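You operate a simulated robot arm through the tools that you are given. There is no shell and no other tool.

You are at the controls of a simulated robot arm. One attempt, no reset.

## Task
Fetch the milk jug and set it on the top of the larder unit. Put the white cloth on the worktop by the fridge. Put the washing-up liquid bottle on the worktop by the green wall. Take the empty green can and put it on the saucer. Push the deep counter drawer shut. Open the counter cupboard door, take the plant sprayer from the counter cupboard shelf and leave it on the middle of the side counter, then shut the door. Pull the vegetable drawer open. The order is free. Set down upright: milk jug, washing-up liquid bottle, empty green can, plant sprayer.

It is judged by the outcome, as a careful person would: the job done as asked, and still so three seconds after it is handed in. It fails if anything else is knocked over, pushed out of place, dropped, spilled or broken. Flat cloth is picked up by pressing the open fingertips on it (5 to 10 N) and closing them slowly along it; thin cloth reads only 2 to 8 mm in the jaws.

## Robot
A 7-joint arm with a two-finger parallel gripper on a trunk, on a base that moves. Base frame: it is fixed to the floor where the robot stands at the start and does not move with it; the origin is under the middle of the robot, x ahead of it, y to its left, z up; the surface under the hand at the start is at about z = 900. Lengths are in mm, angles in degrees, forces in N, time in s.
With the tool pointing down near the work surface it reaches from about 280 to 720 mm from the robot's upright axis, wherever it stands. Its first joint turns from -166.0 to 166.0 degrees. Places, roughly: counter cupboard door [400, -1300, 500]; deep counter drawer [300, -1000, 500]; empty green can [750, -750, 1000]; middle of the side counter [500, 600, 900]; milk jug (13x8x10 cm) [600, -100, 1000]; plant sprayer [500, -1250, 500]; saucer (12x13x2 cm) [700, 200, 900]; top of the larder unit [-2000, 1600, 900]; vegetable drawer [-2000, 2100, 600]; washing-up liquid bottle [750, 500, 1000]; white cloth (11x9x6 cm) [500, 300, 900]; worktop by the fridge (25x57 cm) [500, -2520, 920]; worktop by the green wall (36x26 cm) [-1440, -3920, 920]. Payload 1.57 kg.
The tool frame sits at the grasp point between the pads (the TCP): z along the fingers, y along the line on which they close. The tips reach 30 mm beyond it. The gripper opens to 80 mm. The fingers are 17 mm wide and 12 mm thick; the gripper's body (40 by 82 mm) begins 80 mm behind the TCP.
Orientation is that of the tool frame in the base frame, as a unit quaternion [x, y, z, w]. With the fingers straight down and closing along the base's y, the tool's x points along the base's -x, its y along +y and its z along -z.

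## Interface
- The arm moves only by the tool move_arm. Its argument "plan" is one flat list of numbers, 7 for each row, row after row: the shift along the base's x, y, z in mm, then the turn, a rotation vector about the base's x, y, z in rad, then the gripper command, from -1 (shut) to 1 (fully open), values between in proportion. In form: [dx, dy, dz, ax, ay, az, hand, dx, dy, dz, ax, ay, az, hand, ...]. A call has 1 to 20 rows; each row shifts and turns the commanded pose from where the row before left it. Rows are played at 5 a second. More than 50 mm and 8.6 degrees between two rows, or a gripper value outside its range, and nothing of the call is played. A pose out of reach is approached as far as the arm can. The call stops where the force on the tool passes 40 N (or 10 N more than at its start, if that is more) or the arm is blocked; 0.2 s more then pass. Each finger travels about 72 mm/s and halts on what it meets, pressing with about 42 N; the grip force reading is that of the motor and also rises with nothing between the fingers. The clock runs only during rows and for 0.2 s after the last one: add rows that do not move to give the fingers time. It gives the time, the measured TCP pose, the force on the tool (base axes), the opening and the grip force at its end, in the units of the frame above (readings bear some noise), with the torque about the TCP (base axes, N m) and any sound that the robot's microphone picked up.
- Cameras (640 x 400 px; columns grow to the right, rows downward): "scene" is now at [-0.9, 112.7, 1493]; the picture's right is [-0.41, -0.91, 0.00], its down [-0.57, 0.26, -0.78] and it looks along [0.71, -0.32, -0.63] (base axes); focal length 214 px, centre (320, 200). "wrist" rides on the gripper at [72, -7, -122] in the tool frame; the picture's right is [0.09, 1.00, 0.00], its down [-0.84, 0.08, -0.54] and it looks along [-0.54, 0.05, 0.84] (tool axes); focal length 238 px, centre (320, 200). There is no depth. A picture from a camera that has moved, and an enlarged one, comes with that camera's place and axes in the base frame and with its lens. The place of the scene camera against the robot may be out by one fixed shift of up to 12 mm in any direction.
- capture(camera): a new picture of that camera. It takes no simulated time.
- move_column(by): slides the trunk up (or, below 0, down) by that many mm; the arm and the scene camera ride with it, the base frame stays. It gives what a move gives, with no picture.
- steer(legs): drives the robot by 1 to 6 legs, each [ahead, left, turn to the left] in mm, mm and degrees, along the robot's own axes; the way and the turn of a leg run together, so that a leg with both is an arc; at most 1500 mm and 180 degrees a leg. The arm and the cameras ride along, it lands a little off, and it stops where it bumps. It gives what a move gives.
- pan_tilt(pan, tilt): turns the head with the scene camera to pan (to the left, within 86 degrees either way) and tilt (down, from -29 to 69), counted from straight ahead of the robot. It gives what a move gives.
- zoom(camera, box): a new picture of the part [left, top, right, bottom] of that camera's present view, enlarged. It takes no simulated time.
- hand_in(): hands the job in; it is judged then, once.

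Nothing tells you exact positions but the pictures and the camera data. Unless the task says otherwise, let go and move clear before handing in.

The tools are called after ">>>" as name(argument=value, ...) on one line, values as JSON. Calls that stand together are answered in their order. move_arm: Moves the arm, as the interface text tells. Its arguments: {"type":"object","properties":{"plan":{"type":"array"}},"required":["plan"]} The other tools are called the same way: move_column (by) moves the trunk up or down; steer (legs) drives the base; pan_tilt (pan, tilt) turns the head that bears the scene camera; capture (camera) takes a picture; zoom (camera, box) takes an enlarged picture of a part of a camera's view; hand_in () hands the job in.

At the start:

```text
t: 0.0
tcp_pos: [405.1, 41.1, 1180.8]
tcp_rot: [0.0, 1.0, -0.001, 0.0]
wrist_force: [-0.2, 0.2, 0.1]
wrist_torque: [0.04, 0.0, -0.03]
grip_width: 79.9
grasp_force: 0.1
trunk travel left (down, up): [-300.0, 180.0]
robot x, y, heading: [-2.3, -2.3, -0.1]
head pan, tilt (commanded): [-24.5, 39.1]
```

scene: 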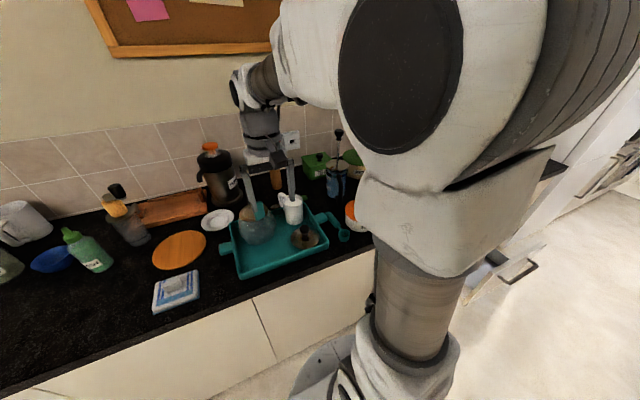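
wrist: 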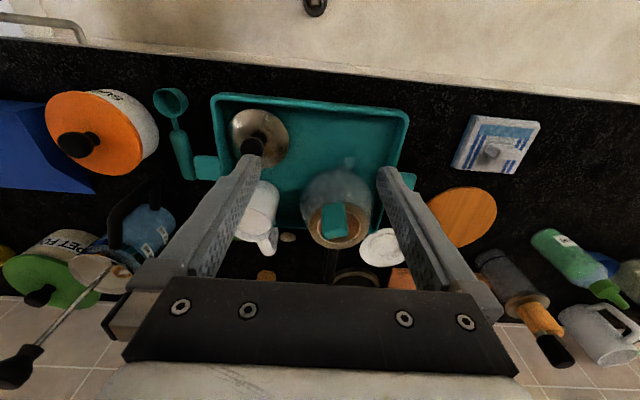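

I see a counter ahead with a teal tray, a white jug, saucer, bottle, cloth and several other objects. I'll first look around with the head camera to locate everything before moving.

>>> pan_tilt(pan=30, tilt=40)

>>> capture(camera="scene")

>>> pan_tilt(pan=-70, tilt=40)

>>> capture(camera="scene")

>>> pan_tilt(pan=80, tilt=30)

>>> capture(camera="scene")

```text
t: 1.2
tcp_pos: [405.8, 40.8, 1182.7]
tcp_rot: [0.001, 1.0, 0.0, 0.0]
wrist_force: [0.2, -0.9, 0.2]
wrist_torque: [0.03, 0.02, 0.02]
grip_width: 79.9
grasp_force: 0.0
trunk travel left (down, up): [-300.0, 180.0]
robot x, y, heading: [-0.0, 2.5, -0.1]
head pan, tilt (commanded): [30.0, 40.0]
```

```text
taken
camera scene: at [-5.1, 190.6, 1491.7], right [0.5, -0.87, 0.0], down [-0.56, -0.32, -0.77], along [0.66, 0.38, -0.64], focal length 214 px, centre (320, 200)
```

scene: 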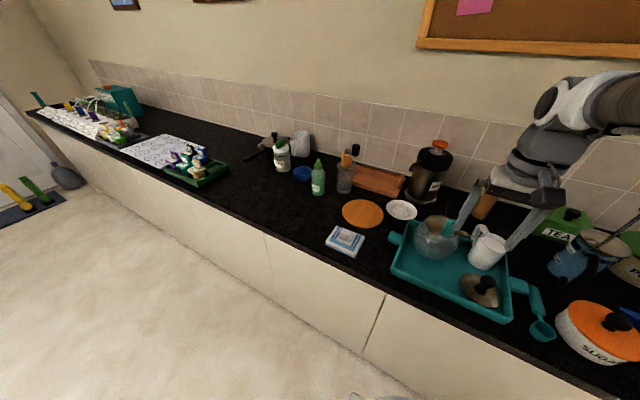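

```text
t: 3.0
tcp_pos: [405.3, 41.7, 1182.1]
tcp_rot: [0.001, 1.0, 0.0, 0.0]
wrist_force: [0.9, 0.3, -0.9]
wrist_torque: [-0.01, 0.0, 0.03]
grip_width: 80.1
grasp_force: 0.0
trunk travel left (down, up): [-300.0, 180.0]
robot x, y, heading: [-3.4, 1.1, 0.1]
head pan, tilt (commanded): [-70.0, 40.0]
```

```text
taken
camera scene: at [-49.7, 68.3, 1491.7], right [-0.94, -0.34, 0.0], down [-0.22, 0.6, -0.77], along [0.26, -0.72, -0.64], focal length 214 px, centre (320, 200)
```

scene: 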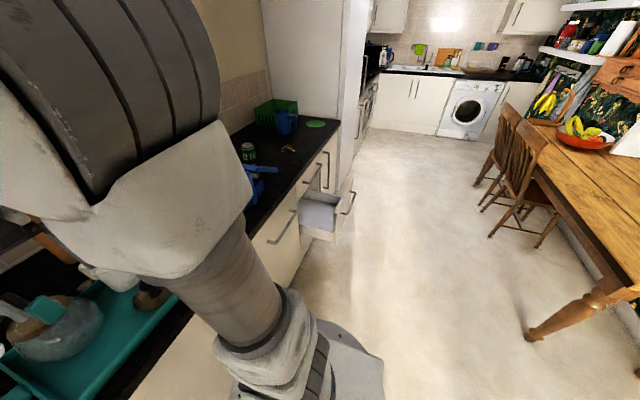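

```text
t: 5.3
tcp_pos: [405.2, 42.0, 1181.3]
tcp_rot: [0.0, 1.0, 0.0, 0.0]
wrist_force: [-0.3, -0.2, -0.7]
wrist_torque: [0.01, 0.01, 0.0]
grip_width: 80.0
grasp_force: 0.0
trunk travel left (down, up): [-300.0, 180.0]
robot x, y, heading: [2.0, -1.2, -0.0]
head pan, tilt (commanded): [80.0, 30.0]
```

```text
taken
camera scene: at [-63.1, 237.3, 1507.0], right [0.98, -0.17, 0.0], down [-0.09, -0.49, -0.87], along [0.15, 0.85, -0.5], focal length 214 px, centre (320, 200)
```

scene: 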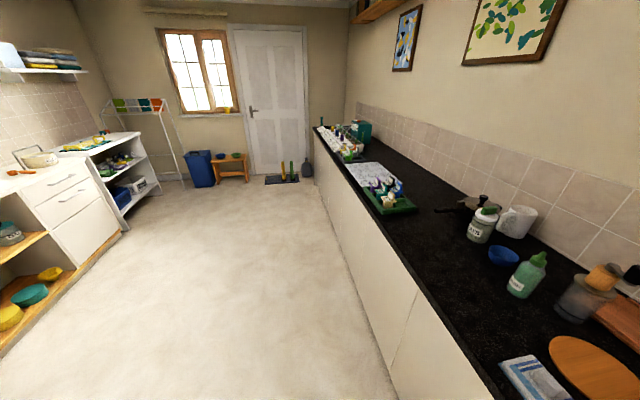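

The long counter runs along +y to my left and -y to the right, with the larder unit on the far left side of the room. I'll zoom in on the work items.

>>> pan_tilt(pan=30, tilt=50)

>>> zoom(camera="scene", box=[300, 100, 560, 262])

>>> zoom(camera="scene", box=[400, 130, 640, 280])

>>> capture(camera="scene")

>>> zoom(camera="wrist", box=[140, 80, 420, 255])

>>> zoom(camera="wrist", box=[400, 100, 560, 200])

```text
t: 6.5
tcp_pos: [405.0, 41.0, 1182.0]
tcp_rot: [0.0, 1.0, 0.0, -0.001]
wrist_force: [0.4, 0.6, 0.6]
wrist_torque: [0.0, 0.03, -0.02]
grip_width: 79.9
grasp_force: 0.1
trunk travel left (down, up): [-300.0, 180.0]
robot x, y, heading: [0.8, 0.6, -0.1]
head pan, tilt (commanded): [30.0, 50.0]
```

```text
2.46 times, centred on (430, 181) of scene
camera zoom: at [-12.1, 186.8, 1477.6], right [0.5, -0.87, 0.0], down [-0.66, -0.38, -0.64], along [0.56, 0.32, -0.77], focal length 528 px, centre (49, 247)
```

zoom: 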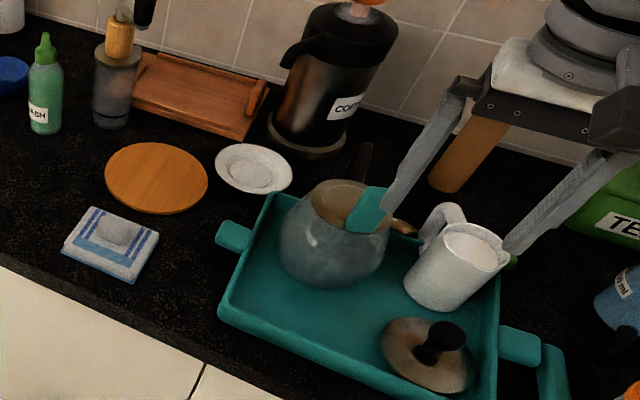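

```text
2.67 times, centred on (520, 205) of scene
camera zoom: at [-12.1, 186.8, 1477.6], right [0.5, -0.87, 0.0], down [-0.66, -0.38, -0.64], along [0.56, 0.32, -0.77], focal length 572 px, centre (-213, 187)
```

zoom: 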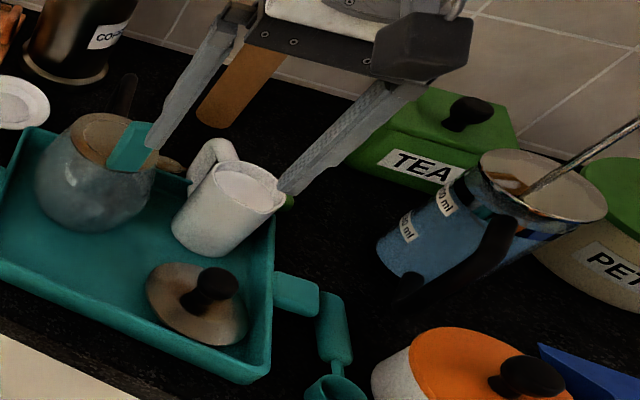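

```text
taken
camera scene: at [-12.1, 186.8, 1477.6], right [0.5, -0.87, 0.0], down [-0.66, -0.38, -0.64], along [0.56, 0.32, -0.77], focal length 214 px, centre (320, 200)
```

scene: 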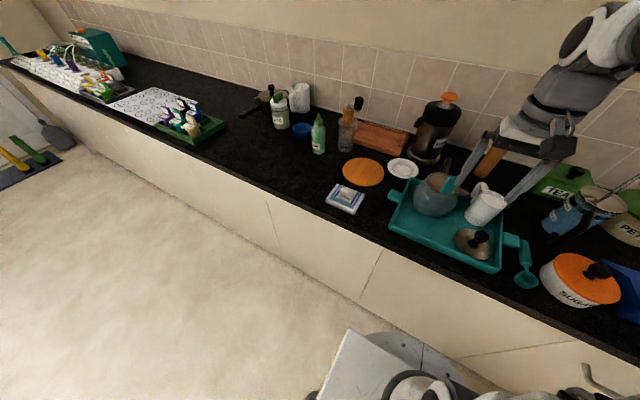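

```text
2.29 times, centred on (280, 168) of wrist
camera zoom: at [332.5, 34.1, 1304.2], right [-0.09, 1.0, 0.0], down [0.84, 0.08, 0.54], along [0.54, 0.05, -0.84], focal length 545 px, centre (411, 274)
```

zoom: 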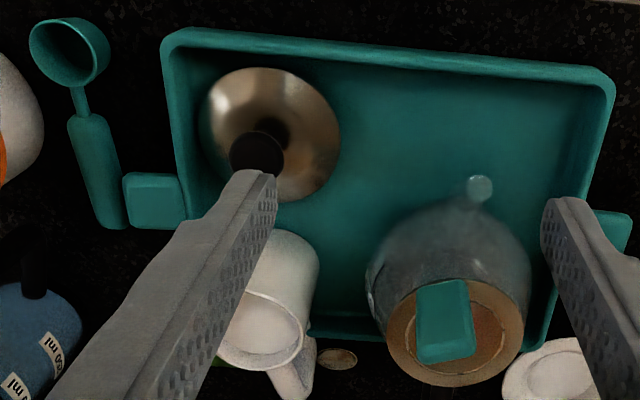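

```text
4.00 times, centred on (480, 150) of wrist
camera zoom: at [332.5, 34.1, 1304.2], right [-0.09, 1.0, 0.0], down [0.84, 0.08, 0.54], along [0.54, 0.05, -0.84], focal length 953 px, centre (-320, 400)
```

zoom: 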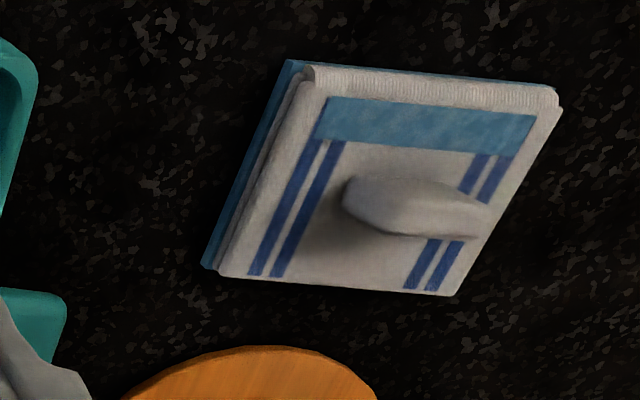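

I'll zoom in on the bottles to identify which is the washing-up liquid.

>>> zoom(camera="scene", box=[240, 70, 400, 170])

>>> zoom(camera="scene", box=[290, 90, 370, 140])

>>> zoom(camera="wrist", box=[460, 210, 640, 370])

>>> zoom(camera="scene", box=[0, 20, 240, 170])

```text
4.00 times, centred on (320, 120) of scene
camera zoom: at [-12.1, 186.8, 1477.6], right [0.5, -0.87, 0.0], down [-0.66, -0.38, -0.64], along [0.56, 0.32, -0.77], focal length 858 px, centre (320, 520)
```

zoom: 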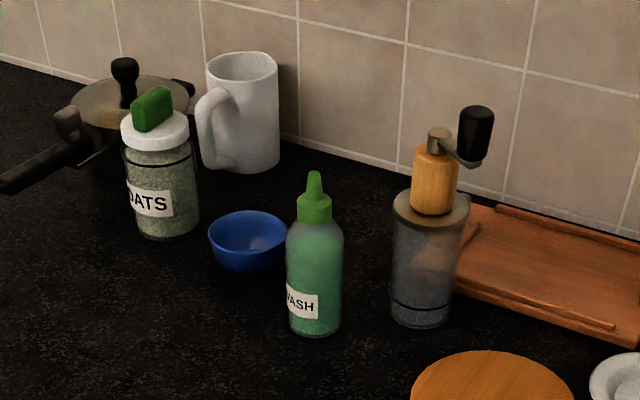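

```text
8.00 times, centred on (330, 115) of scene
camera zoom: at [-12.1, 186.8, 1477.6], right [0.5, -0.87, 0.0], down [-0.66, -0.38, -0.64], along [0.56, 0.32, -0.77], focal length 1716 px, centre (240, 880)
```

zoom: 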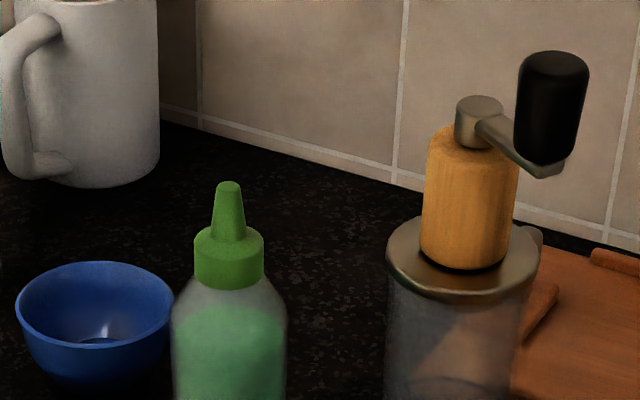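

```text
2.50 times, centred on (550, 290) of wrist
camera zoom: at [332.5, 34.1, 1304.2], right [-0.09, 1.0, 0.0], down [0.84, 0.08, 0.54], along [0.54, 0.05, -0.84], focal length 596 px, centre (-255, -25)
```

zoom: 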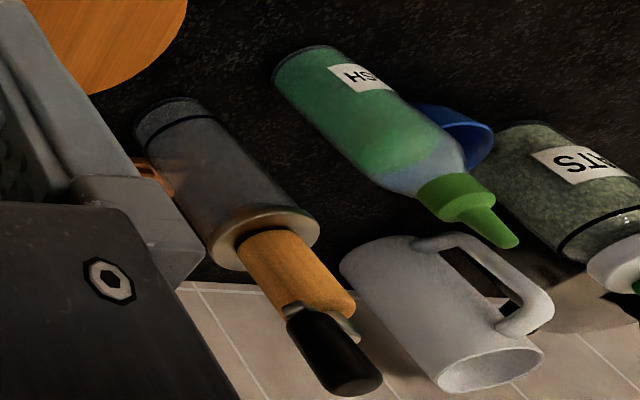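

```text
2.67 times, centred on (120, 95) of scene
camera zoom: at [-12.1, 186.8, 1477.6], right [0.5, -0.87, 0.0], down [-0.66, -0.38, -0.64], along [0.56, 0.32, -0.77], focal length 572 px, centre (853, 480)
```

zoom: 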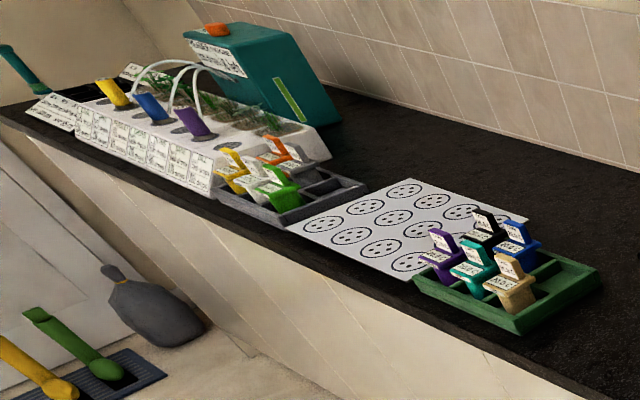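

The green "WASH" bottle near [690, 600] is the washing-up liquid, and the jug stands in the teal tray near [575, -45]. I'll centre the hand over the jug's line to see its size and handle.

>>> move_arm(plan=[0, -45, 20, 0, 0, 0, 1, 0, -43, 20, 0, 0, 0, 1, 0, 0, 0, 0, 0, 0, 1])

>>> capture(camera="wrist")

>>> zoom(camera="wrist", box=[240, 120, 400, 220])

>>> zoom(camera="scene", box=[420, 150, 580, 250])

```text
t: 7.3
tcp_pos: [407.3, -48.8, 1219.4]
tcp_rot: [-0.001, 1.0, 0.001, 0.0]
wrist_force: [0.9, 0.0, -0.1]
wrist_torque: [0.02, -0.01, 0.01]
grip_width: 79.9
grasp_force: 0.1
trunk travel left (down, up): [-300.0, 180.0]
robot x, y, heading: [-1.1, 0.8, -0.2]
head pan, tilt (commanded): [30.0, 50.0]
```

```text
taken
camera wrist: at [334.6, -55.8, 1341.1], right [-0.09, 1.0, 0.0], down [0.84, 0.08, 0.54], along [0.54, 0.05, -0.84], focal length 238 px, centre (320, 200)
```

wrist: 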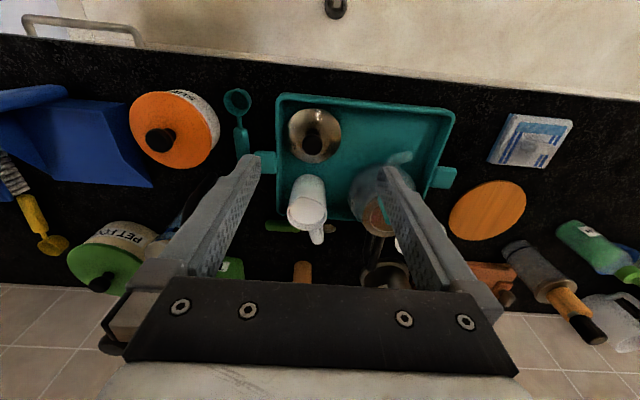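

```text
4.00 times, centred on (320, 170) of wrist
camera zoom: at [334.6, -55.8, 1341.1], right [-0.09, 1.0, 0.0], down [0.84, 0.08, 0.54], along [0.54, 0.05, -0.84], focal length 953 px, centre (320, 320)
```

zoom: 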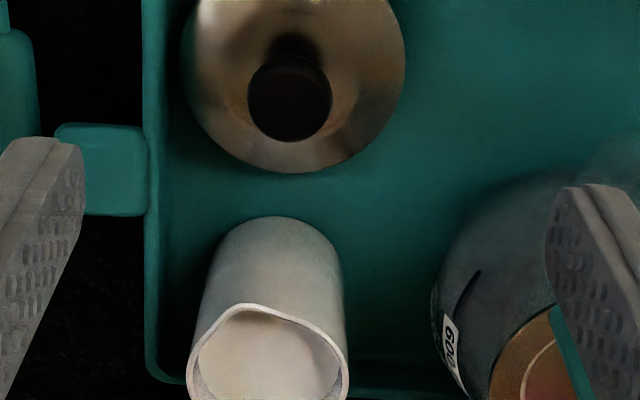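

```text
4.00 times, centred on (500, 200) of scene
camera zoom: at [-12.1, 186.5, 1477.6], right [0.5, -0.87, 0.0], down [-0.66, -0.38, -0.64], along [0.56, 0.32, -0.77], focal length 858 px, centre (-400, 200)
```

zoom: 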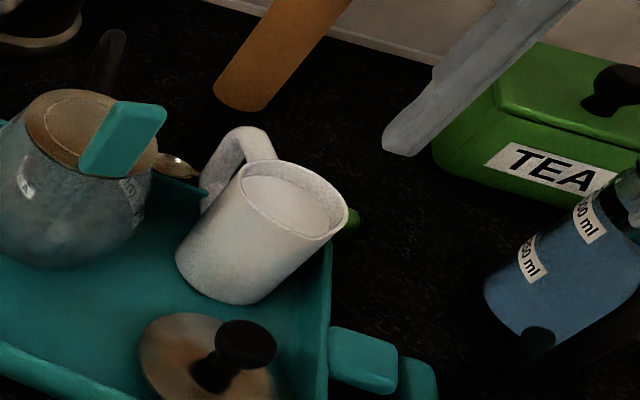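

The jug is about 68 mm wide, so the gripper can span it closing along y. I'll zoom tighter to fix its centre.

>>> zoom(camera="wrist", box=[250, 160, 378, 250])

>>> zoom(camera="scene", box=[456, 175, 520, 235])

```text
4.44 times, centred on (314, 205) of wrist
camera zoom: at [334.6, -55.8, 1341.1], right [-0.09, 1.0, 0.0], down [0.84, 0.08, 0.54], along [0.54, 0.05, -0.84], focal length 1059 px, centre (347, 178)
```

zoom: 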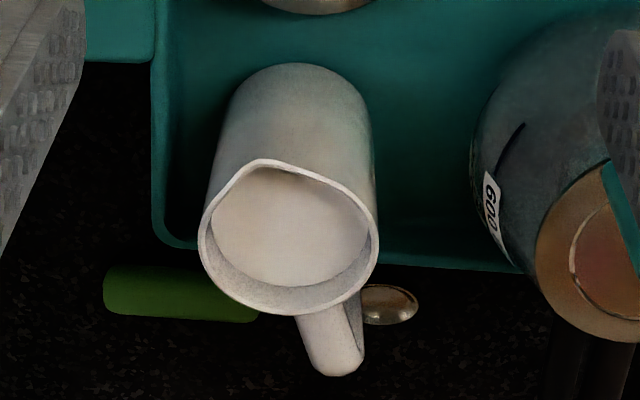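

```text
6.67 times, centred on (488, 205) of scene
camera zoom: at [-12.1, 186.5, 1477.6], right [0.5, -0.87, 0.0], down [-0.66, -0.38, -0.64], along [0.56, 0.32, -0.77], focal length 1430 px, centre (-800, 167)
```

zoom: 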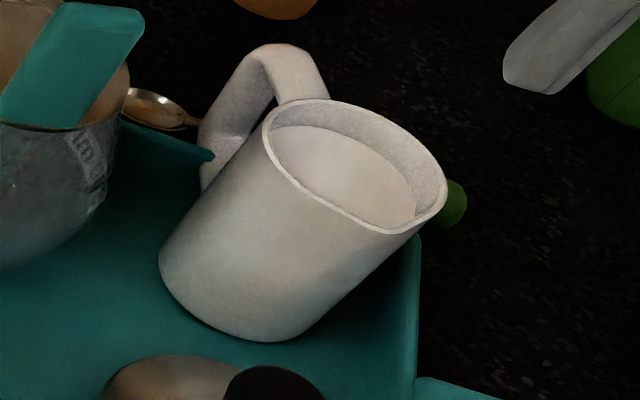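

The jug holds milk about 1 cm below the rim; its centre is about [580, -56] with the rim near z = 1008. I'll hover above it with the fingers open and check alignment.

>>> move_arm(plan=[45, -2, -10, 0, 0, 0, 1, 45, -2, -10, 0, 0, 0, 1, 45, -2, -20, 0, 0, 0, 1, 38, -1, -30, 0, 0, 0, 1, 0, 0, -30, 0, 0, 0, 1, 0, 0, 0, 0, 0, 0, 1, 0, 0, 0, 0, 0, 0, 1])

>>> capture(camera="wrist")

>>> capture(camera="scene")

```text
t: 8.9
tcp_pos: [579.8, -56.5, 1122.9]
tcp_rot: [-0.001, 1.0, 0.0, 0.0]
wrist_force: [0.7, -0.4, 0.5]
wrist_torque: [0.01, 0.01, -0.01]
grip_width: 80.1
grasp_force: 0.0
trunk travel left (down, up): [-300.0, 180.0]
robot x, y, heading: [2.4, 1.3, -0.2]
head pan, tilt (commanded): [30.0, 50.0]
```

```text
taken
camera wrist: at [507.0, -63.7, 1245.5], right [-0.09, 1.0, 0.0], down [0.84, 0.08, 0.54], along [0.54, 0.05, -0.84], focal length 238 px, centre (320, 200)
```

wrist: 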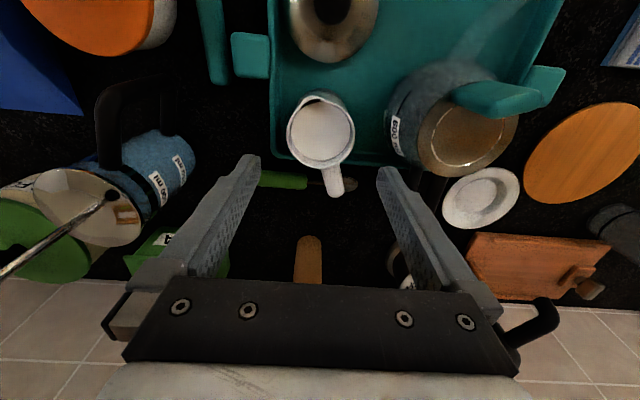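

```text
taken
camera scene: at [-12.1, 186.7, 1477.5], right [0.5, -0.87, 0.0], down [-0.66, -0.38, -0.64], along [0.56, 0.32, -0.77], focal length 214 px, centre (320, 200)
```

scene: 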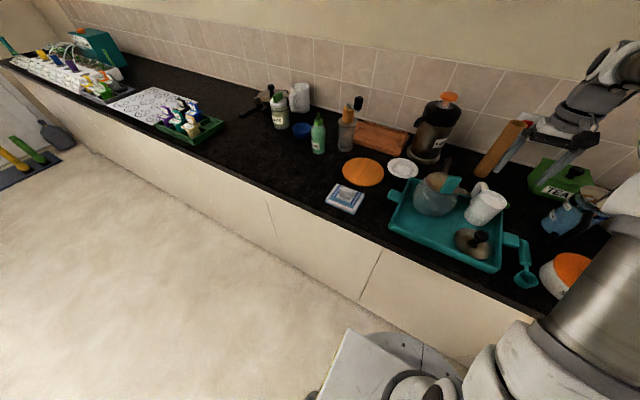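

The jug is centred between the fingers. I'll descend around it to z ≈ 963.

>>> move_arm(plan=[-1, 0, -30, 0, 0, 0, 1, 0, 0, -30, 0, 0, 0, 1, 0, 0, -20, 0, 0, 0, 1, 0, 0, -20, 0, 0, 0, 1, 0, 0, -20, 0, 0, 0, 1, 0, 0, -20, 0, 0, 0, 1, 0, 0, -20, 0, 0, 0, 1, 0, 0, 0, 0, 0, 0, 1])

>>> capture(camera="wrist")

>>> zoom(camera="scene", box=[400, 130, 560, 230])

```text
t: 10.7
tcp_pos: [577.8, -53.1, 962.0]
tcp_rot: [0.0, 1.0, 0.0, -0.001]
wrist_force: [0.8, -0.4, 0.8]
wrist_torque: [-0.01, -0.01, 0.02]
grip_width: 80.0
grasp_force: 0.2
trunk travel left (down, up): [-300.0, 180.0]
robot x, y, heading: [-0.3, 4.1, 0.1]
head pan, tilt (commanded): [30.0, 50.0]
```

```text
taken
camera wrist: at [505.2, -61.0, 1084.6], right [-0.09, 1.0, 0.0], down [0.84, 0.08, 0.54], along [0.54, 0.05, -0.84], focal length 238 px, centre (320, 200)
```

wrist: 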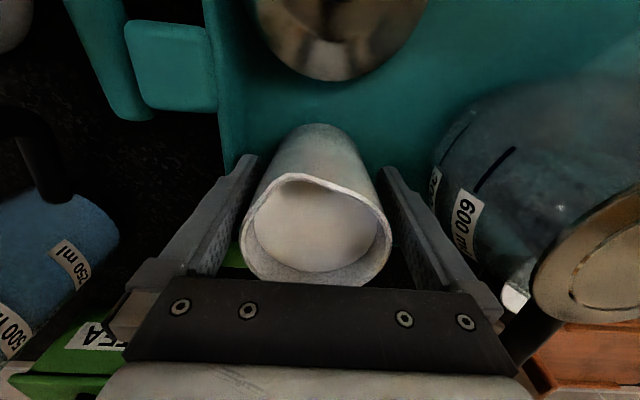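

```text
4.00 times, centred on (480, 180) of scene
camera zoom: at [-12.0, 186.7, 1477.5], right [0.5, -0.87, 0.0], down [-0.66, -0.38, -0.64], along [0.56, 0.32, -0.77], focal length 858 px, centre (-320, 280)
```

zoom: 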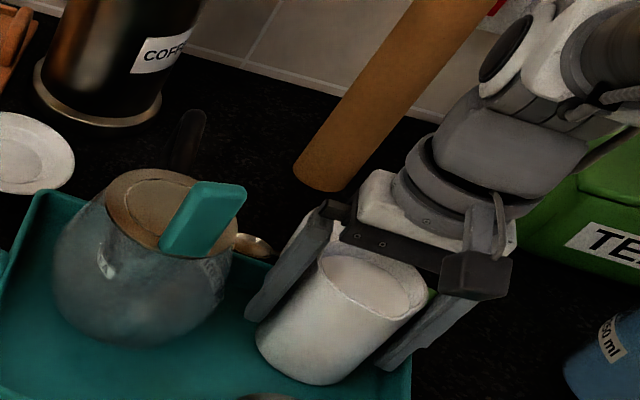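

The fingers straddle the jug cleanly. I'll close gently and then lift a little.

>>> move_arm(plan=[0, -2, 0, 0, 0, 0, 0.85, 0, 0, 0, 0, 0, 0, 0.75, 0, 0, 0, 0, 0, 0, 0.65, 0, 0, 0, 0, 0, 0, 0.5, 0, 0, 0, 0, 0, 0, 0.0, 0, 0, 0, 0, 0, 0, -0.5, 0, 0, 0, 0, 0, 0, -1, 0, 0, 0, 0, 0, 0, -1])

>>> capture(camera="wrist")

```text
t: 12.5
tcp_pos: [577.1, -56.5, 962.7]
tcp_rot: [0.0, 1.0, 0.0, 0.0]
wrist_force: [-0.4, 1.3, -0.3]
wrist_torque: [0.07, 0.04, 0.04]
grip_width: 68.8
grasp_force: 41.7
trunk travel left (down, up): [-300.0, 180.0]
robot x, y, heading: [-0.6, 0.7, 0.1]
head pan, tilt (commanded): [30.0, 50.0]
```

```text
taken
camera wrist: at [504.6, -63.5, 1084.8], right [-0.09, 1.0, 0.0], down [0.84, 0.08, 0.54], along [0.54, 0.05, -0.84], focal length 238 px, centre (320, 200)
```

wrist: 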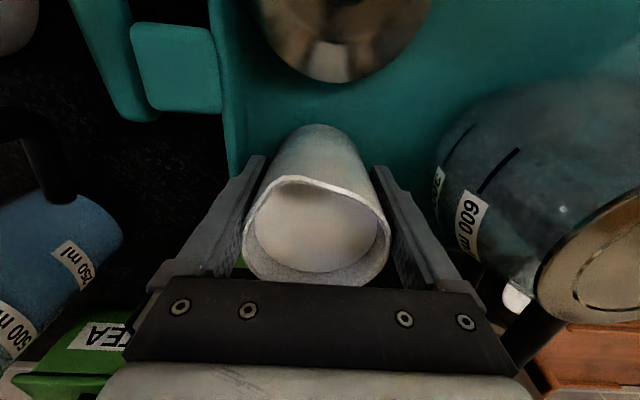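

Gripped at 68.8 mm. I'll lift straight up slowly, clear of tray and teapot.

>>> move_arm(plan=[0, 0, 8, 0, 0, 0, -1, 0, 0, 12, 0, 0, 0, -1, 0, 0, 18, 0, 0, 0, -1, 0, 0, 24, 0, 0, 0, -1, 0, 0, 28, 0, 0, 0, -1, 0, 0, 28, 0, 0, 0, -1, 0, 0, 28, 0, 0, 0, -1, 0, 0, 28, 0, 0, 0, -1, 0, 0, 20, 0, 0, 0, -1, 0, 0, 10, 0, 0, 0, -1, 0, 0, 0, 0, 0, 0, -1])

>>> capture(camera="wrist")

>>> capture(camera="scene")

```text
t: 14.9
tcp_pos: [576.4, -54.8, 1166.6]
tcp_rot: [-0.001, 1.0, 0.0, 0.0]
wrist_force: [0.9, 0.5, -4.7]
wrist_torque: [-0.04, 0.1, 0.01]
grip_width: 68.6
grasp_force: 42.3
trunk travel left (down, up): [-300.0, 180.0]
robot x, y, heading: [1.3, -2.2, -0.1]
head pan, tilt (commanded): [30.0, 50.0]
```

```text
taken
camera wrist: at [504.4, -61.7, 1288.9], right [-0.09, 1.0, 0.0], down [0.84, 0.08, 0.54], along [0.54, 0.05, -0.84], focal length 238 px, centre (320, 200)
```

wrist: 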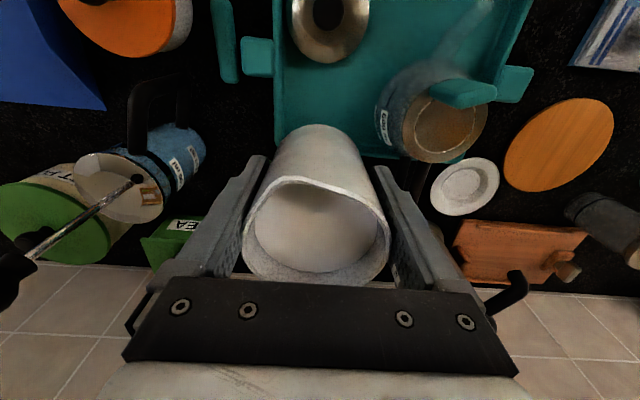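

```text
taken
camera scene: at [-11.8, 186.7, 1477.5], right [0.5, -0.87, 0.0], down [-0.66, -0.38, -0.64], along [0.56, 0.32, -0.77], focal length 214 px, centre (320, 200)
```

scene: 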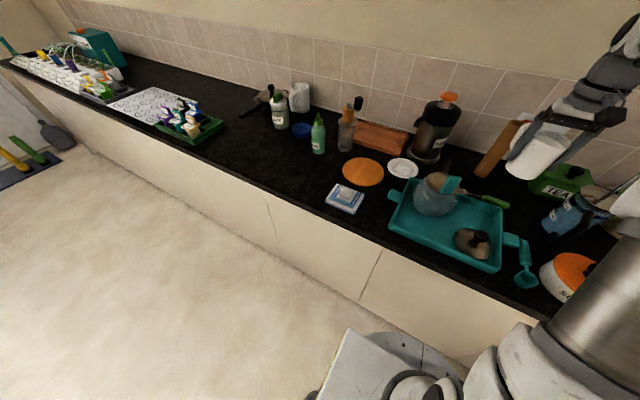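

The jug is lifted cleanly with the milk still inside. I'll draw it in toward the robot, then back away from the counter.

>>> move_arm(plan=[-15, 3, 0, 0, 0, 0, -1, -25, 5, 0, 0, 0, 0, -1, -32, 8, 0, 0, 0, 0, -1, -36, 10, 0, 0, 0, 0, -1, -36, 10, 0, 0, 0, 0, -1, -26, 10, 0, 0, 0, 0, -1, -16, 5, 0, 0, 0, 0, -1, -8, 3, 0, 0, 0, 0, -1, 0, 0, 0, 0, 0, 0, -1])

>>> steer(legs=[[-350, 0, 0]])

>>> pan_tilt(pan=86, tilt=30)

>>> capture(camera="scene")

>>> capture(camera="wrist")

```text
t: 16.9
tcp_pos: [383.5, -2.3, 1163.9]
tcp_rot: [0.0, 1.0, 0.001, -0.001]
wrist_force: [-0.2, -0.1, -3.6]
wrist_torque: [-0.01, 0.11, 0.0]
grip_width: 68.5
grasp_force: 42.1
trunk travel left (down, up): [-300.0, 180.0]
robot x, y, heading: [0.0, 3.1, -0.2]
head pan, tilt (commanded): [30.0, 50.0]
```

```text
t: 19.8
tcp_pos: [38.2, -2.4, 1162.5]
tcp_rot: [0.002, 1.0, 0.0, 0.0]
wrist_force: [-0.3, 0.4, -4.4]
wrist_torque: [-0.03, 0.1, 0.0]
grip_width: 68.7
grasp_force: 42.2
trunk travel left (down, up): [-300.0, 180.0]
robot x, y, heading: [-345.6, 0.8, -0.3]
head pan, tilt (commanded): [30.0, 50.0]
```

```text
t: 21.0
tcp_pos: [37.7, -3.6, 1162.4]
tcp_rot: [0.002, 1.0, 0.0, 0.0]
wrist_force: [-0.6, -0.1, -4.4]
wrist_torque: [-0.02, 0.1, 0.0]
grip_width: 68.5
grasp_force: 41.7
trunk travel left (down, up): [-300.0, 180.0]
robot x, y, heading: [-347.7, 0.4, -0.3]
head pan, tilt (commanded): [85.9, 30.0]
```

```text
taken
camera scene: at [-416.8, 239.2, 1507.0], right [1.0, -0.07, 0.0], down [-0.04, -0.5, -0.87], along [0.06, 0.86, -0.5], focal length 214 px, centre (320, 200)
```

scene: 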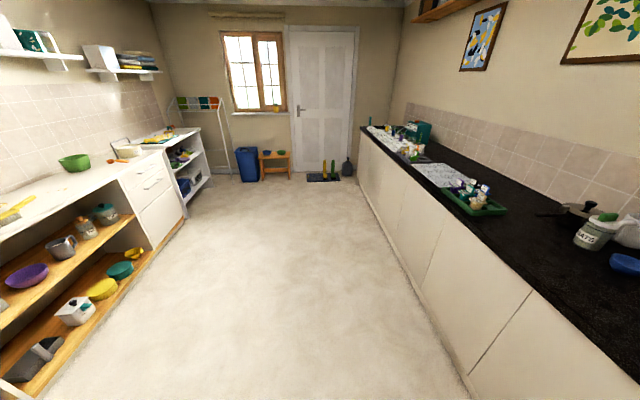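

```text
taken
camera wrist: at [-34.8, -10.1, 1285.5], right [-0.09, 1.0, 0.0], down [0.84, 0.07, 0.54], along [0.54, 0.05, -0.84], focal length 238 px, centre (320, 200)
```

wrist: 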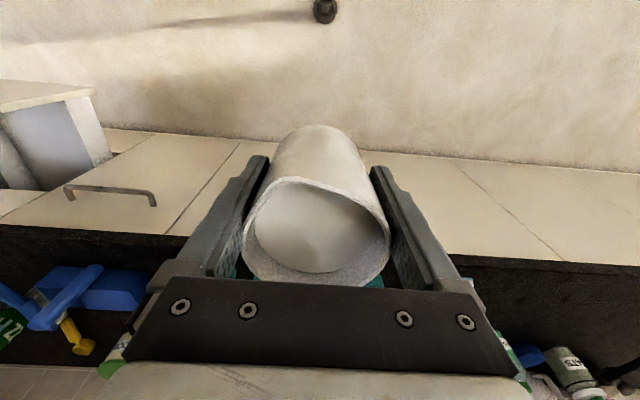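

Backed off fine. The white larder unit with drawers is along the left wall (around x < -1650). I'll turn left, drive along the aisle and then face it.

>>> steer(legs=[[0, 0, 90], [900, 0, 0], [0, 0, 45]])

>>> pan_tilt(pan=30, tilt=35)

>>> capture(camera="scene")

>>> capture(camera="wrist")

```text
t: 34.9
tcp_pos: [-582.4, 1171.7, 1161.8]
tcp_rot: [0.917, -0.398, 0.0, 0.0]
wrist_force: [-0.2, -0.2, -4.7]
wrist_torque: [-0.07, -0.09, 0.0]
grip_width: 68.1
grasp_force: 41.8
trunk travel left (down, up): [-300.0, 180.0]
robot x, y, heading: [-321.2, 891.8, 133.4]
head pan, tilt (commanded): [85.9, 30.0]
```

```text
t: 36.2
tcp_pos: [-581.8, 1171.9, 1163.3]
tcp_rot: [0.917, -0.398, 0.0, -0.001]
wrist_force: [-0.5, -0.3, -4.0]
wrist_torque: [-0.05, -0.12, 0.02]
grip_width: 68.2
grasp_force: 42.6
trunk travel left (down, up): [-300.0, 180.0]
robot x, y, heading: [-323.4, 892.0, 133.2]
head pan, tilt (commanded): [30.0, 35.0]
```

```text
taken
camera scene: at [-453.2, 770.2, 1499.3], right [0.29, 0.96, 0.0], down [0.55, -0.17, -0.82], along [-0.78, 0.24, -0.57], focal length 214 px, centre (320, 200)
```

scene: 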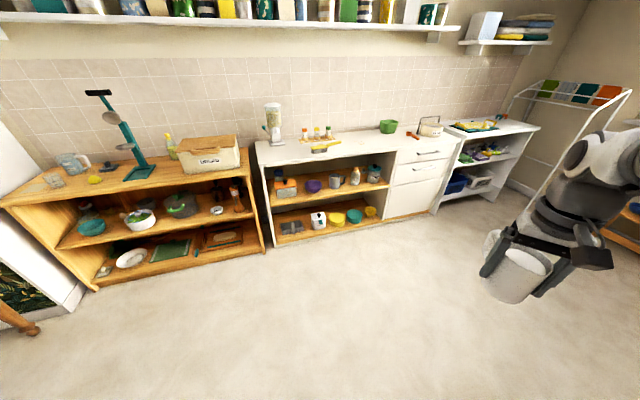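

```text
taken
camera wrist: at [-529.2, 1124.0, 1285.5], right [-0.66, -0.75, 0.0], down [-0.63, 0.56, 0.54], along [-0.4, 0.36, -0.84], focal length 238 px, centre (320, 200)
```

wrist: 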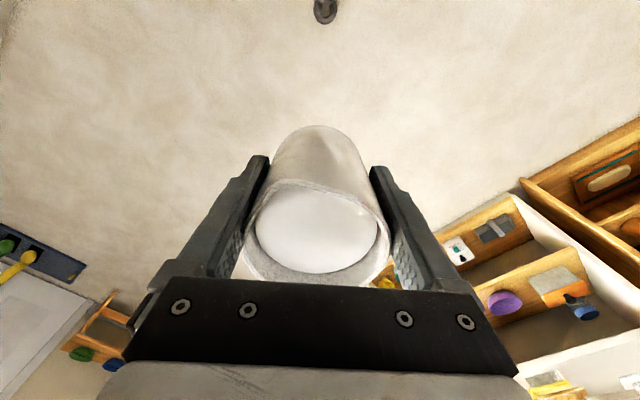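

I can now see the white larder unit with the drawers at its right-hand end. I'll zoom in for details.

>>> zoom(camera="scene", box=[230, 90, 470, 240])

>>> zoom(camera="scene", box=[360, 100, 520, 220])

>>> zoom(camera="scene", box=[0, 60, 280, 300])

```text
2.67 times, centred on (350, 165) of scene
camera zoom: at [-453.2, 770.2, 1499.3], right [0.29, 0.96, 0.0], down [0.55, -0.17, -0.82], along [-0.78, 0.24, -0.57], focal length 572 px, centre (240, 293)
```

zoom: 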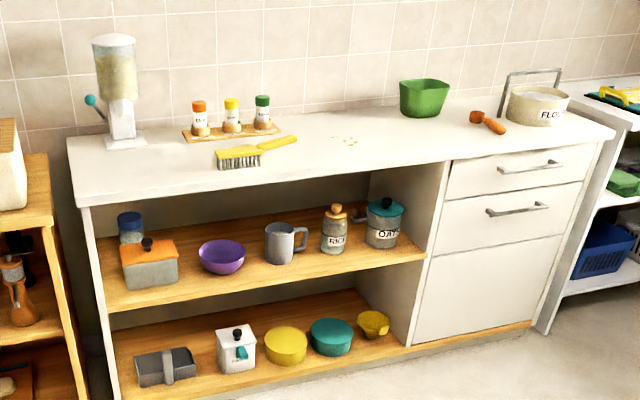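

```text
3.33 times, centred on (440, 160) of scene
camera zoom: at [-453.2, 770.2, 1499.3], right [0.29, 0.96, 0.0], down [0.55, -0.17, -0.82], along [-0.78, 0.24, -0.57], focal length 715 px, centre (-80, 333)
```

zoom: 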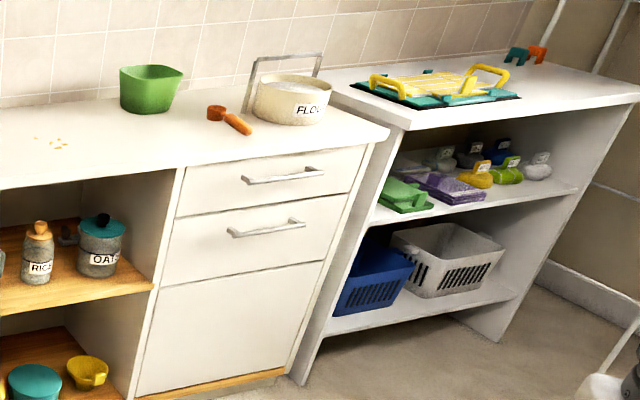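

```text
1.67 times, centred on (140, 180) of scene
camera zoom: at [-453.2, 770.2, 1499.3], right [0.29, 0.96, 0.0], down [0.55, -0.17, -0.82], along [-0.78, 0.24, -0.57], focal length 358 px, centre (620, 233)
```

zoom: 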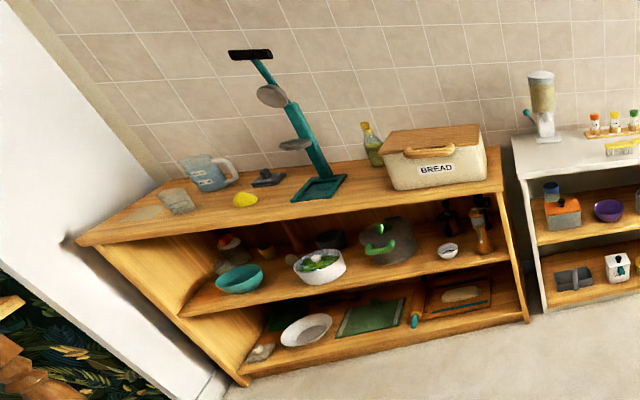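

The larder unit's top has its front edge at x ≈ -1724, spanning y ≈ 756–2315, with free space around [-1870, 1720]. I'll face it and drive up.

>>> steer(legs=[[0, 0, 46.7], [860, -828, 0]])

>>> pan_tilt(pan=0, tilt=40)

>>> capture(camera="scene")

>>> capture(camera="wrist")

```text
t: 45.8
tcp_pos: [-1559.5, 1742.0, 1162.0]
tcp_rot: [1.0, 0.001, 0.001, 0.0]
wrist_force: [0.2, 0.2, -4.9]
wrist_torque: [0.03, -0.12, -0.02]
grip_width: 67.8
grasp_force: 41.9
trunk travel left (down, up): [-300.0, 180.0]
robot x, y, heading: [-1177.7, 1743.2, -179.7]
head pan, tilt (commanded): [30.0, 35.0]
```

```text
t: 46.7
tcp_pos: [-1558.8, 1742.6, 1162.5]
tcp_rot: [1.0, 0.002, -0.001, 0.0]
wrist_force: [-0.4, 0.3, -3.8]
wrist_torque: [0.02, -0.14, 0.0]
grip_width: 67.5
grasp_force: 42.3
trunk travel left (down, up): [-300.0, 180.0]
robot x, y, heading: [-1175.9, 1741.6, -179.8]
head pan, tilt (commanded): [0.0, 40.0]
```

```text
taken
camera scene: at [-1179.7, 1608.8, 1491.7], right [0.0, 1.0, 0.0], down [0.64, 0.0, -0.77], along [-0.77, 0.0, -0.64], focal length 214 px, centre (320, 200)
```

scene: 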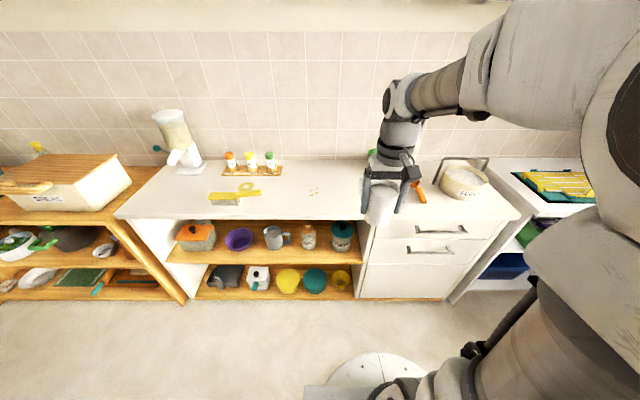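

```text
taken
camera wrist: at [-1488.6, 1748.9, 1285.4], right [0.1, -1.0, 0.0], down [-0.84, -0.08, 0.54], along [-0.54, -0.05, -0.84], focal length 238 px, centre (320, 200)
```

wrist: 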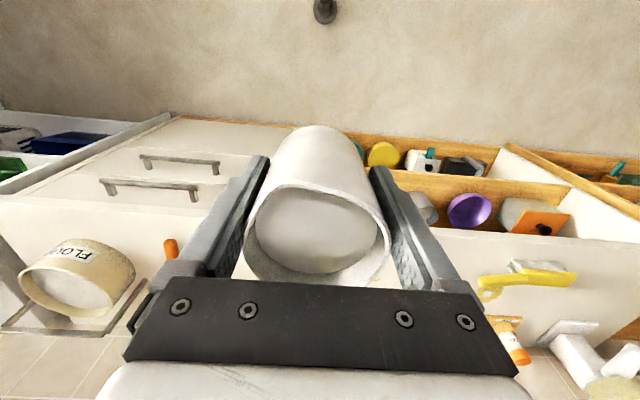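

I'm in front of the larder unit. I'll move 120 mm closer so the drop spot [-1900, 1735] is in comfortable reach, then lower the jug gently.

>>> steer(legs=[[120, 0, 0]])

>>> move_arm(plan=[-12, 0, -5, 0, 0, 0, -1, -20, 0, -10, 0, 0, 0, -1, -30, 0, -15, 0, 0, 0, -1, -35, 0, -20, 0, 0, 0, -1, -38, 0, -20, 0, 0, 0, -1, -35, 0, -20, 0, 0, 0, -1, -25, 0, -15, 0, 0, 0, -1, -15, 0, -10, 0, 0, 0, -1, -7, 0, -5, 0, 0, 0, -1, 0, 0, 0, 0, 0, 0, -1])

>>> capture(camera="wrist")

>>> capture(camera="scene")

```text
t: 48.1
tcp_pos: [-1680.5, 1742.6, 1162.6]
tcp_rot: [1.0, 0.002, 0.0, -0.001]
wrist_force: [-0.1, -0.4, -4.1]
wrist_torque: [0.04, -0.07, -0.04]
grip_width: 68.0
grasp_force: 42.4
trunk travel left (down, up): [-300.0, 180.0]
robot x, y, heading: [-1295.1, 1738.0, -179.6]
head pan, tilt (commanded): [0.0, 40.0]
```

```text
t: 50.4
tcp_pos: [-1896.8, 1742.4, 1042.5]
tcp_rot: [1.0, 0.001, 0.001, 0.0]
wrist_force: [-0.1, 0.1, -4.2]
wrist_torque: [0.02, -0.12, 0.02]
grip_width: 67.8
grasp_force: 41.6
trunk travel left (down, up): [-300.0, 180.0]
robot x, y, heading: [-1296.8, 1739.2, -179.8]
head pan, tilt (commanded): [0.0, 40.0]
```

```text
taken
camera wrist: at [-1826.2, 1748.3, 1165.8], right [0.1, -1.0, 0.0], down [-0.84, -0.08, 0.54], along [-0.54, -0.05, -0.84], focal length 238 px, centre (320, 200)
```

wrist: 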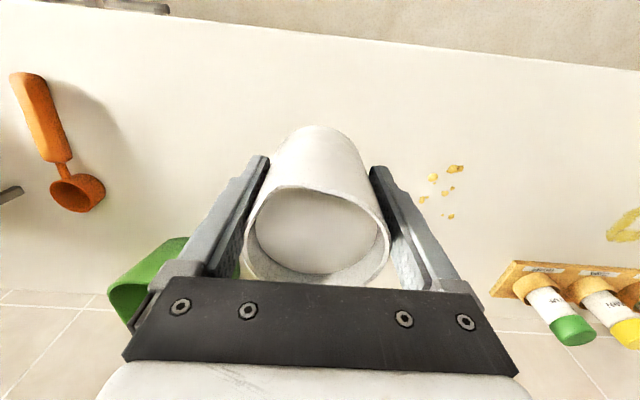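

```text
taken
camera scene: at [-1301.1, 1608.6, 1491.7], right [0.0, 1.0, 0.0], down [0.64, 0.0, -0.77], along [-0.77, 0.0, -0.64], focal length 214 px, centre (320, 200)
```

scene: 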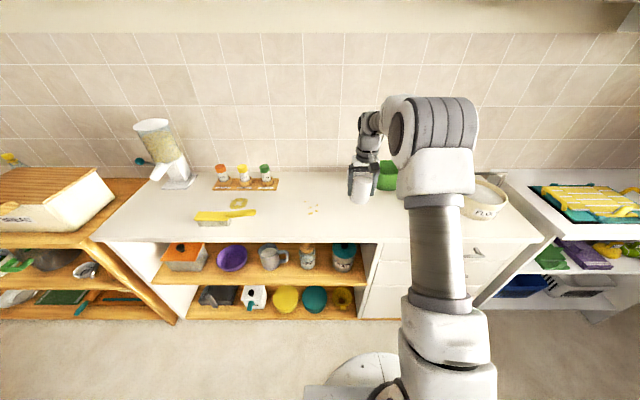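

By cross-checking both cameras, the larder top is nearer z ≈ 870 with its front edge at x ≈ -1812, so I'll go 45 mm deeper and then descend carefully.

>>> move_arm(plan=[-10, 0, -5, 0, 0, 0, -1, -18, 0, -12, 0, 0, 0, -1, -12, 0, -18, 0, 0, 0, -1, -5, 0, -20, 0, 0, 0, -1, 0, 0, -18, 0, 0, 0, -1, 0, 0, -14, 0, 0, 0, -1, 0, 0, -8, 0, 0, 0, -1, 0, 0, -4, 0, 0, 0, -1, 0, 0, 0, 0, 0, 0, -1])

>>> capture(camera="wrist")

>>> zoom(camera="scene", box=[290, 110, 450, 230])

```text
t: 52.4
tcp_pos: [-1942.3, 1742.2, 944.0]
tcp_rot: [1.0, 0.002, 0.001, 0.0]
wrist_force: [-1.1, 0.3, -4.5]
wrist_torque: [0.02, -0.12, 0.01]
grip_width: 67.8
grasp_force: 41.6
trunk travel left (down, up): [-300.0, 180.0]
robot x, y, heading: [-1295.4, 1742.3, -179.8]
head pan, tilt (commanded): [0.0, 40.0]
```

```text
taken
camera wrist: at [-1871.7, 1748.3, 1065.8], right [0.1, -1.0, 0.0], down [-0.84, -0.08, 0.54], along [-0.54, -0.05, -0.84], focal length 238 px, centre (320, 200)
```

wrist: 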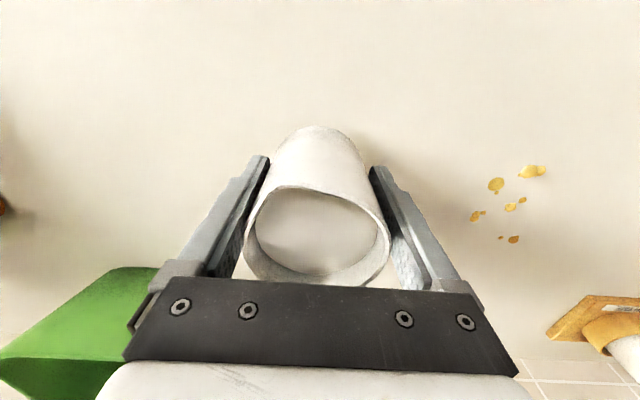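

```text
3.33 times, centred on (370, 170) of scene
camera zoom: at [-1301.1, 1608.6, 1491.7], right [0.0, 1.0, 0.0], down [0.64, 0.0, -0.77], along [-0.77, 0.0, -0.64], focal length 715 px, centre (153, 300)
```

zoom: 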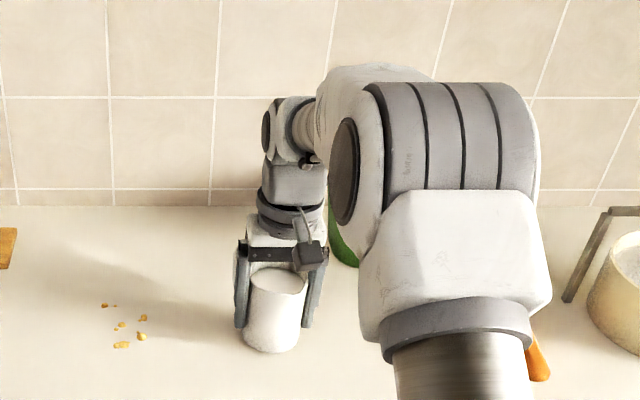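

Still free-hanging at z = 944. I'll go down in small steps and watch for contact.

>>> move_arm(plan=[0, 0, -3, 0, 0, 0, -1, 0, 0, -3, 0, 0, 0, -1, 0, 0, -2, 0, 0, 0, -1, 0, 0, 0, 0, 0, 0, -1])

>>> move_arm(plan=[0, 0, -2, 0, 0, 0, -1, 0, 0, -2, 0, 0, 0, -1, 0, 0, 0, 0, 0, 0, -1])

```text
t: 53.4
tcp_pos: [-1943.5, 1741.7, 936.3]
tcp_rot: [1.0, 0.002, 0.001, 0.0]
wrist_force: [-0.5, -1.1, -4.6]
wrist_torque: [0.05, -0.08, -0.01]
grip_width: 67.7
grasp_force: 42.2
trunk travel left (down, up): [-300.0, 180.0]
robot x, y, heading: [-1298.6, 1741.3, -179.8]
head pan, tilt (commanded): [0.0, 40.0]
```

```text
t: 54.1
tcp_pos: [-1943.6, 1742.1, 935.4]
tcp_rot: [1.0, 0.002, -0.003, 0.0]
wrist_force: [3.8, -3.4, 18.4]
wrist_torque: [0.06, 0.11, 0.02]
grip_width: 67.9
grasp_force: 42.2
trunk travel left (down, up): [-300.0, 180.0]
robot x, y, heading: [-1300.2, 1741.9, -179.6]
head pan, tilt (commanded): [0.0, 40.0]
```

Contact at z ≈ 935. I'll ease off 1–2 mm and open the fingers slowly.

>>> move_arm(plan=[0, 0, 1.5, 0, 0, 0, -1, 0, 0, 1, 0, 0, 0, -1, 0, 0, 0, 0, 0, 0, 0.65, 0, 0, 0, 0, 0, 0, 0.75, 0, 0, 0, 0, 0, 0, 0.85, 0, 0, 0, 0, 0, 0, 1, 0, 0, 0, 0, 0, 0, 1])

>>> capture(camera="wrist")

```text
t: 55.8
tcp_pos: [-1942.5, 1744.0, 933.6]
tcp_rot: [1.0, 0.001, 0.0, 0.0]
wrist_force: [-0.1, -0.7, 1.6]
wrist_torque: [0.02, -0.02, -0.01]
grip_width: 80.2
grasp_force: 0.1
trunk travel left (down, up): [-300.0, 180.0]
robot x, y, heading: [-1296.2, 1739.9, -180.0]
head pan, tilt (commanded): [0.0, 40.0]
```

```text
taken
camera wrist: at [-1872.1, 1749.7, 1056.7], right [0.1, -1.0, 0.0], down [-0.84, -0.08, 0.54], along [-0.54, -0.05, -0.84], focal length 238 px, centre (320, 200)
```

wrist: 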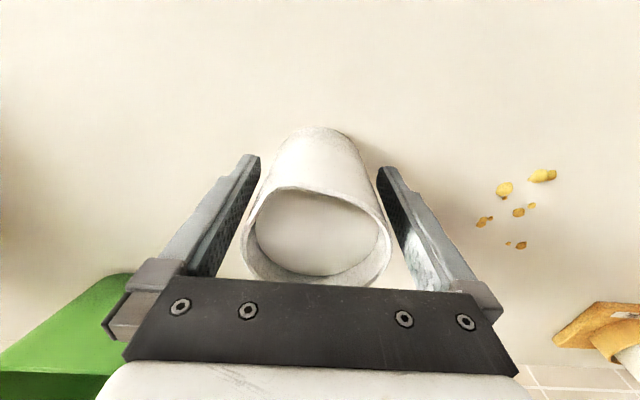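

Released and upright. I'll rise straight up, then look at the drawers from here.

>>> move_arm(plan=[0, -1, 10, 0, 0, 0, 1, 0, 0, 20, 0, 0, 0, 1, 0, 0, 30, 0, 0, 0, 1, 0, 0, 40, 0, 0, 0, 1, 0, 0, 40, 0, 0, 0, 1, 0, 0, 40, 0, 0, 0, 1, 0, 0, 0, 0, 0, 0, 1])

>>> capture(camera="wrist")

```text
t: 57.4
tcp_pos: [-1941.3, 1744.7, 1114.6]
tcp_rot: [1.0, 0.001, 0.0, 0.0]
wrist_force: [0.7, -0.8, 0.0]
wrist_torque: [0.01, 0.01, 0.0]
grip_width: 80.1
grasp_force: 0.1
trunk travel left (down, up): [-300.0, 180.0]
robot x, y, heading: [-1298.1, 1743.3, -179.8]
head pan, tilt (commanded): [0.0, 40.0]
```

```text
taken
camera wrist: at [-1870.9, 1750.9, 1237.0], right [0.1, -1.0, 0.0], down [-0.84, -0.08, 0.54], along [-0.54, -0.05, -0.84], focal length 238 px, centre (320, 200)
```

wrist: 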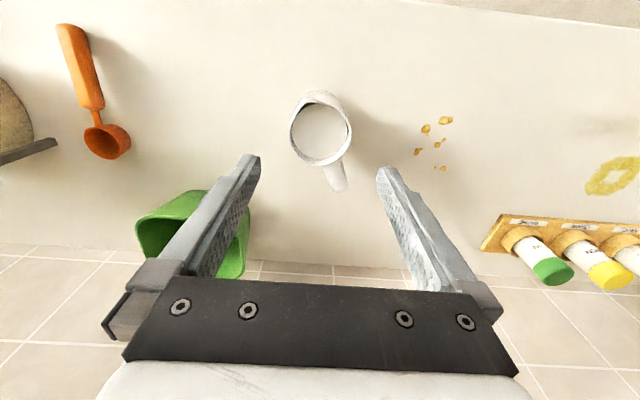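

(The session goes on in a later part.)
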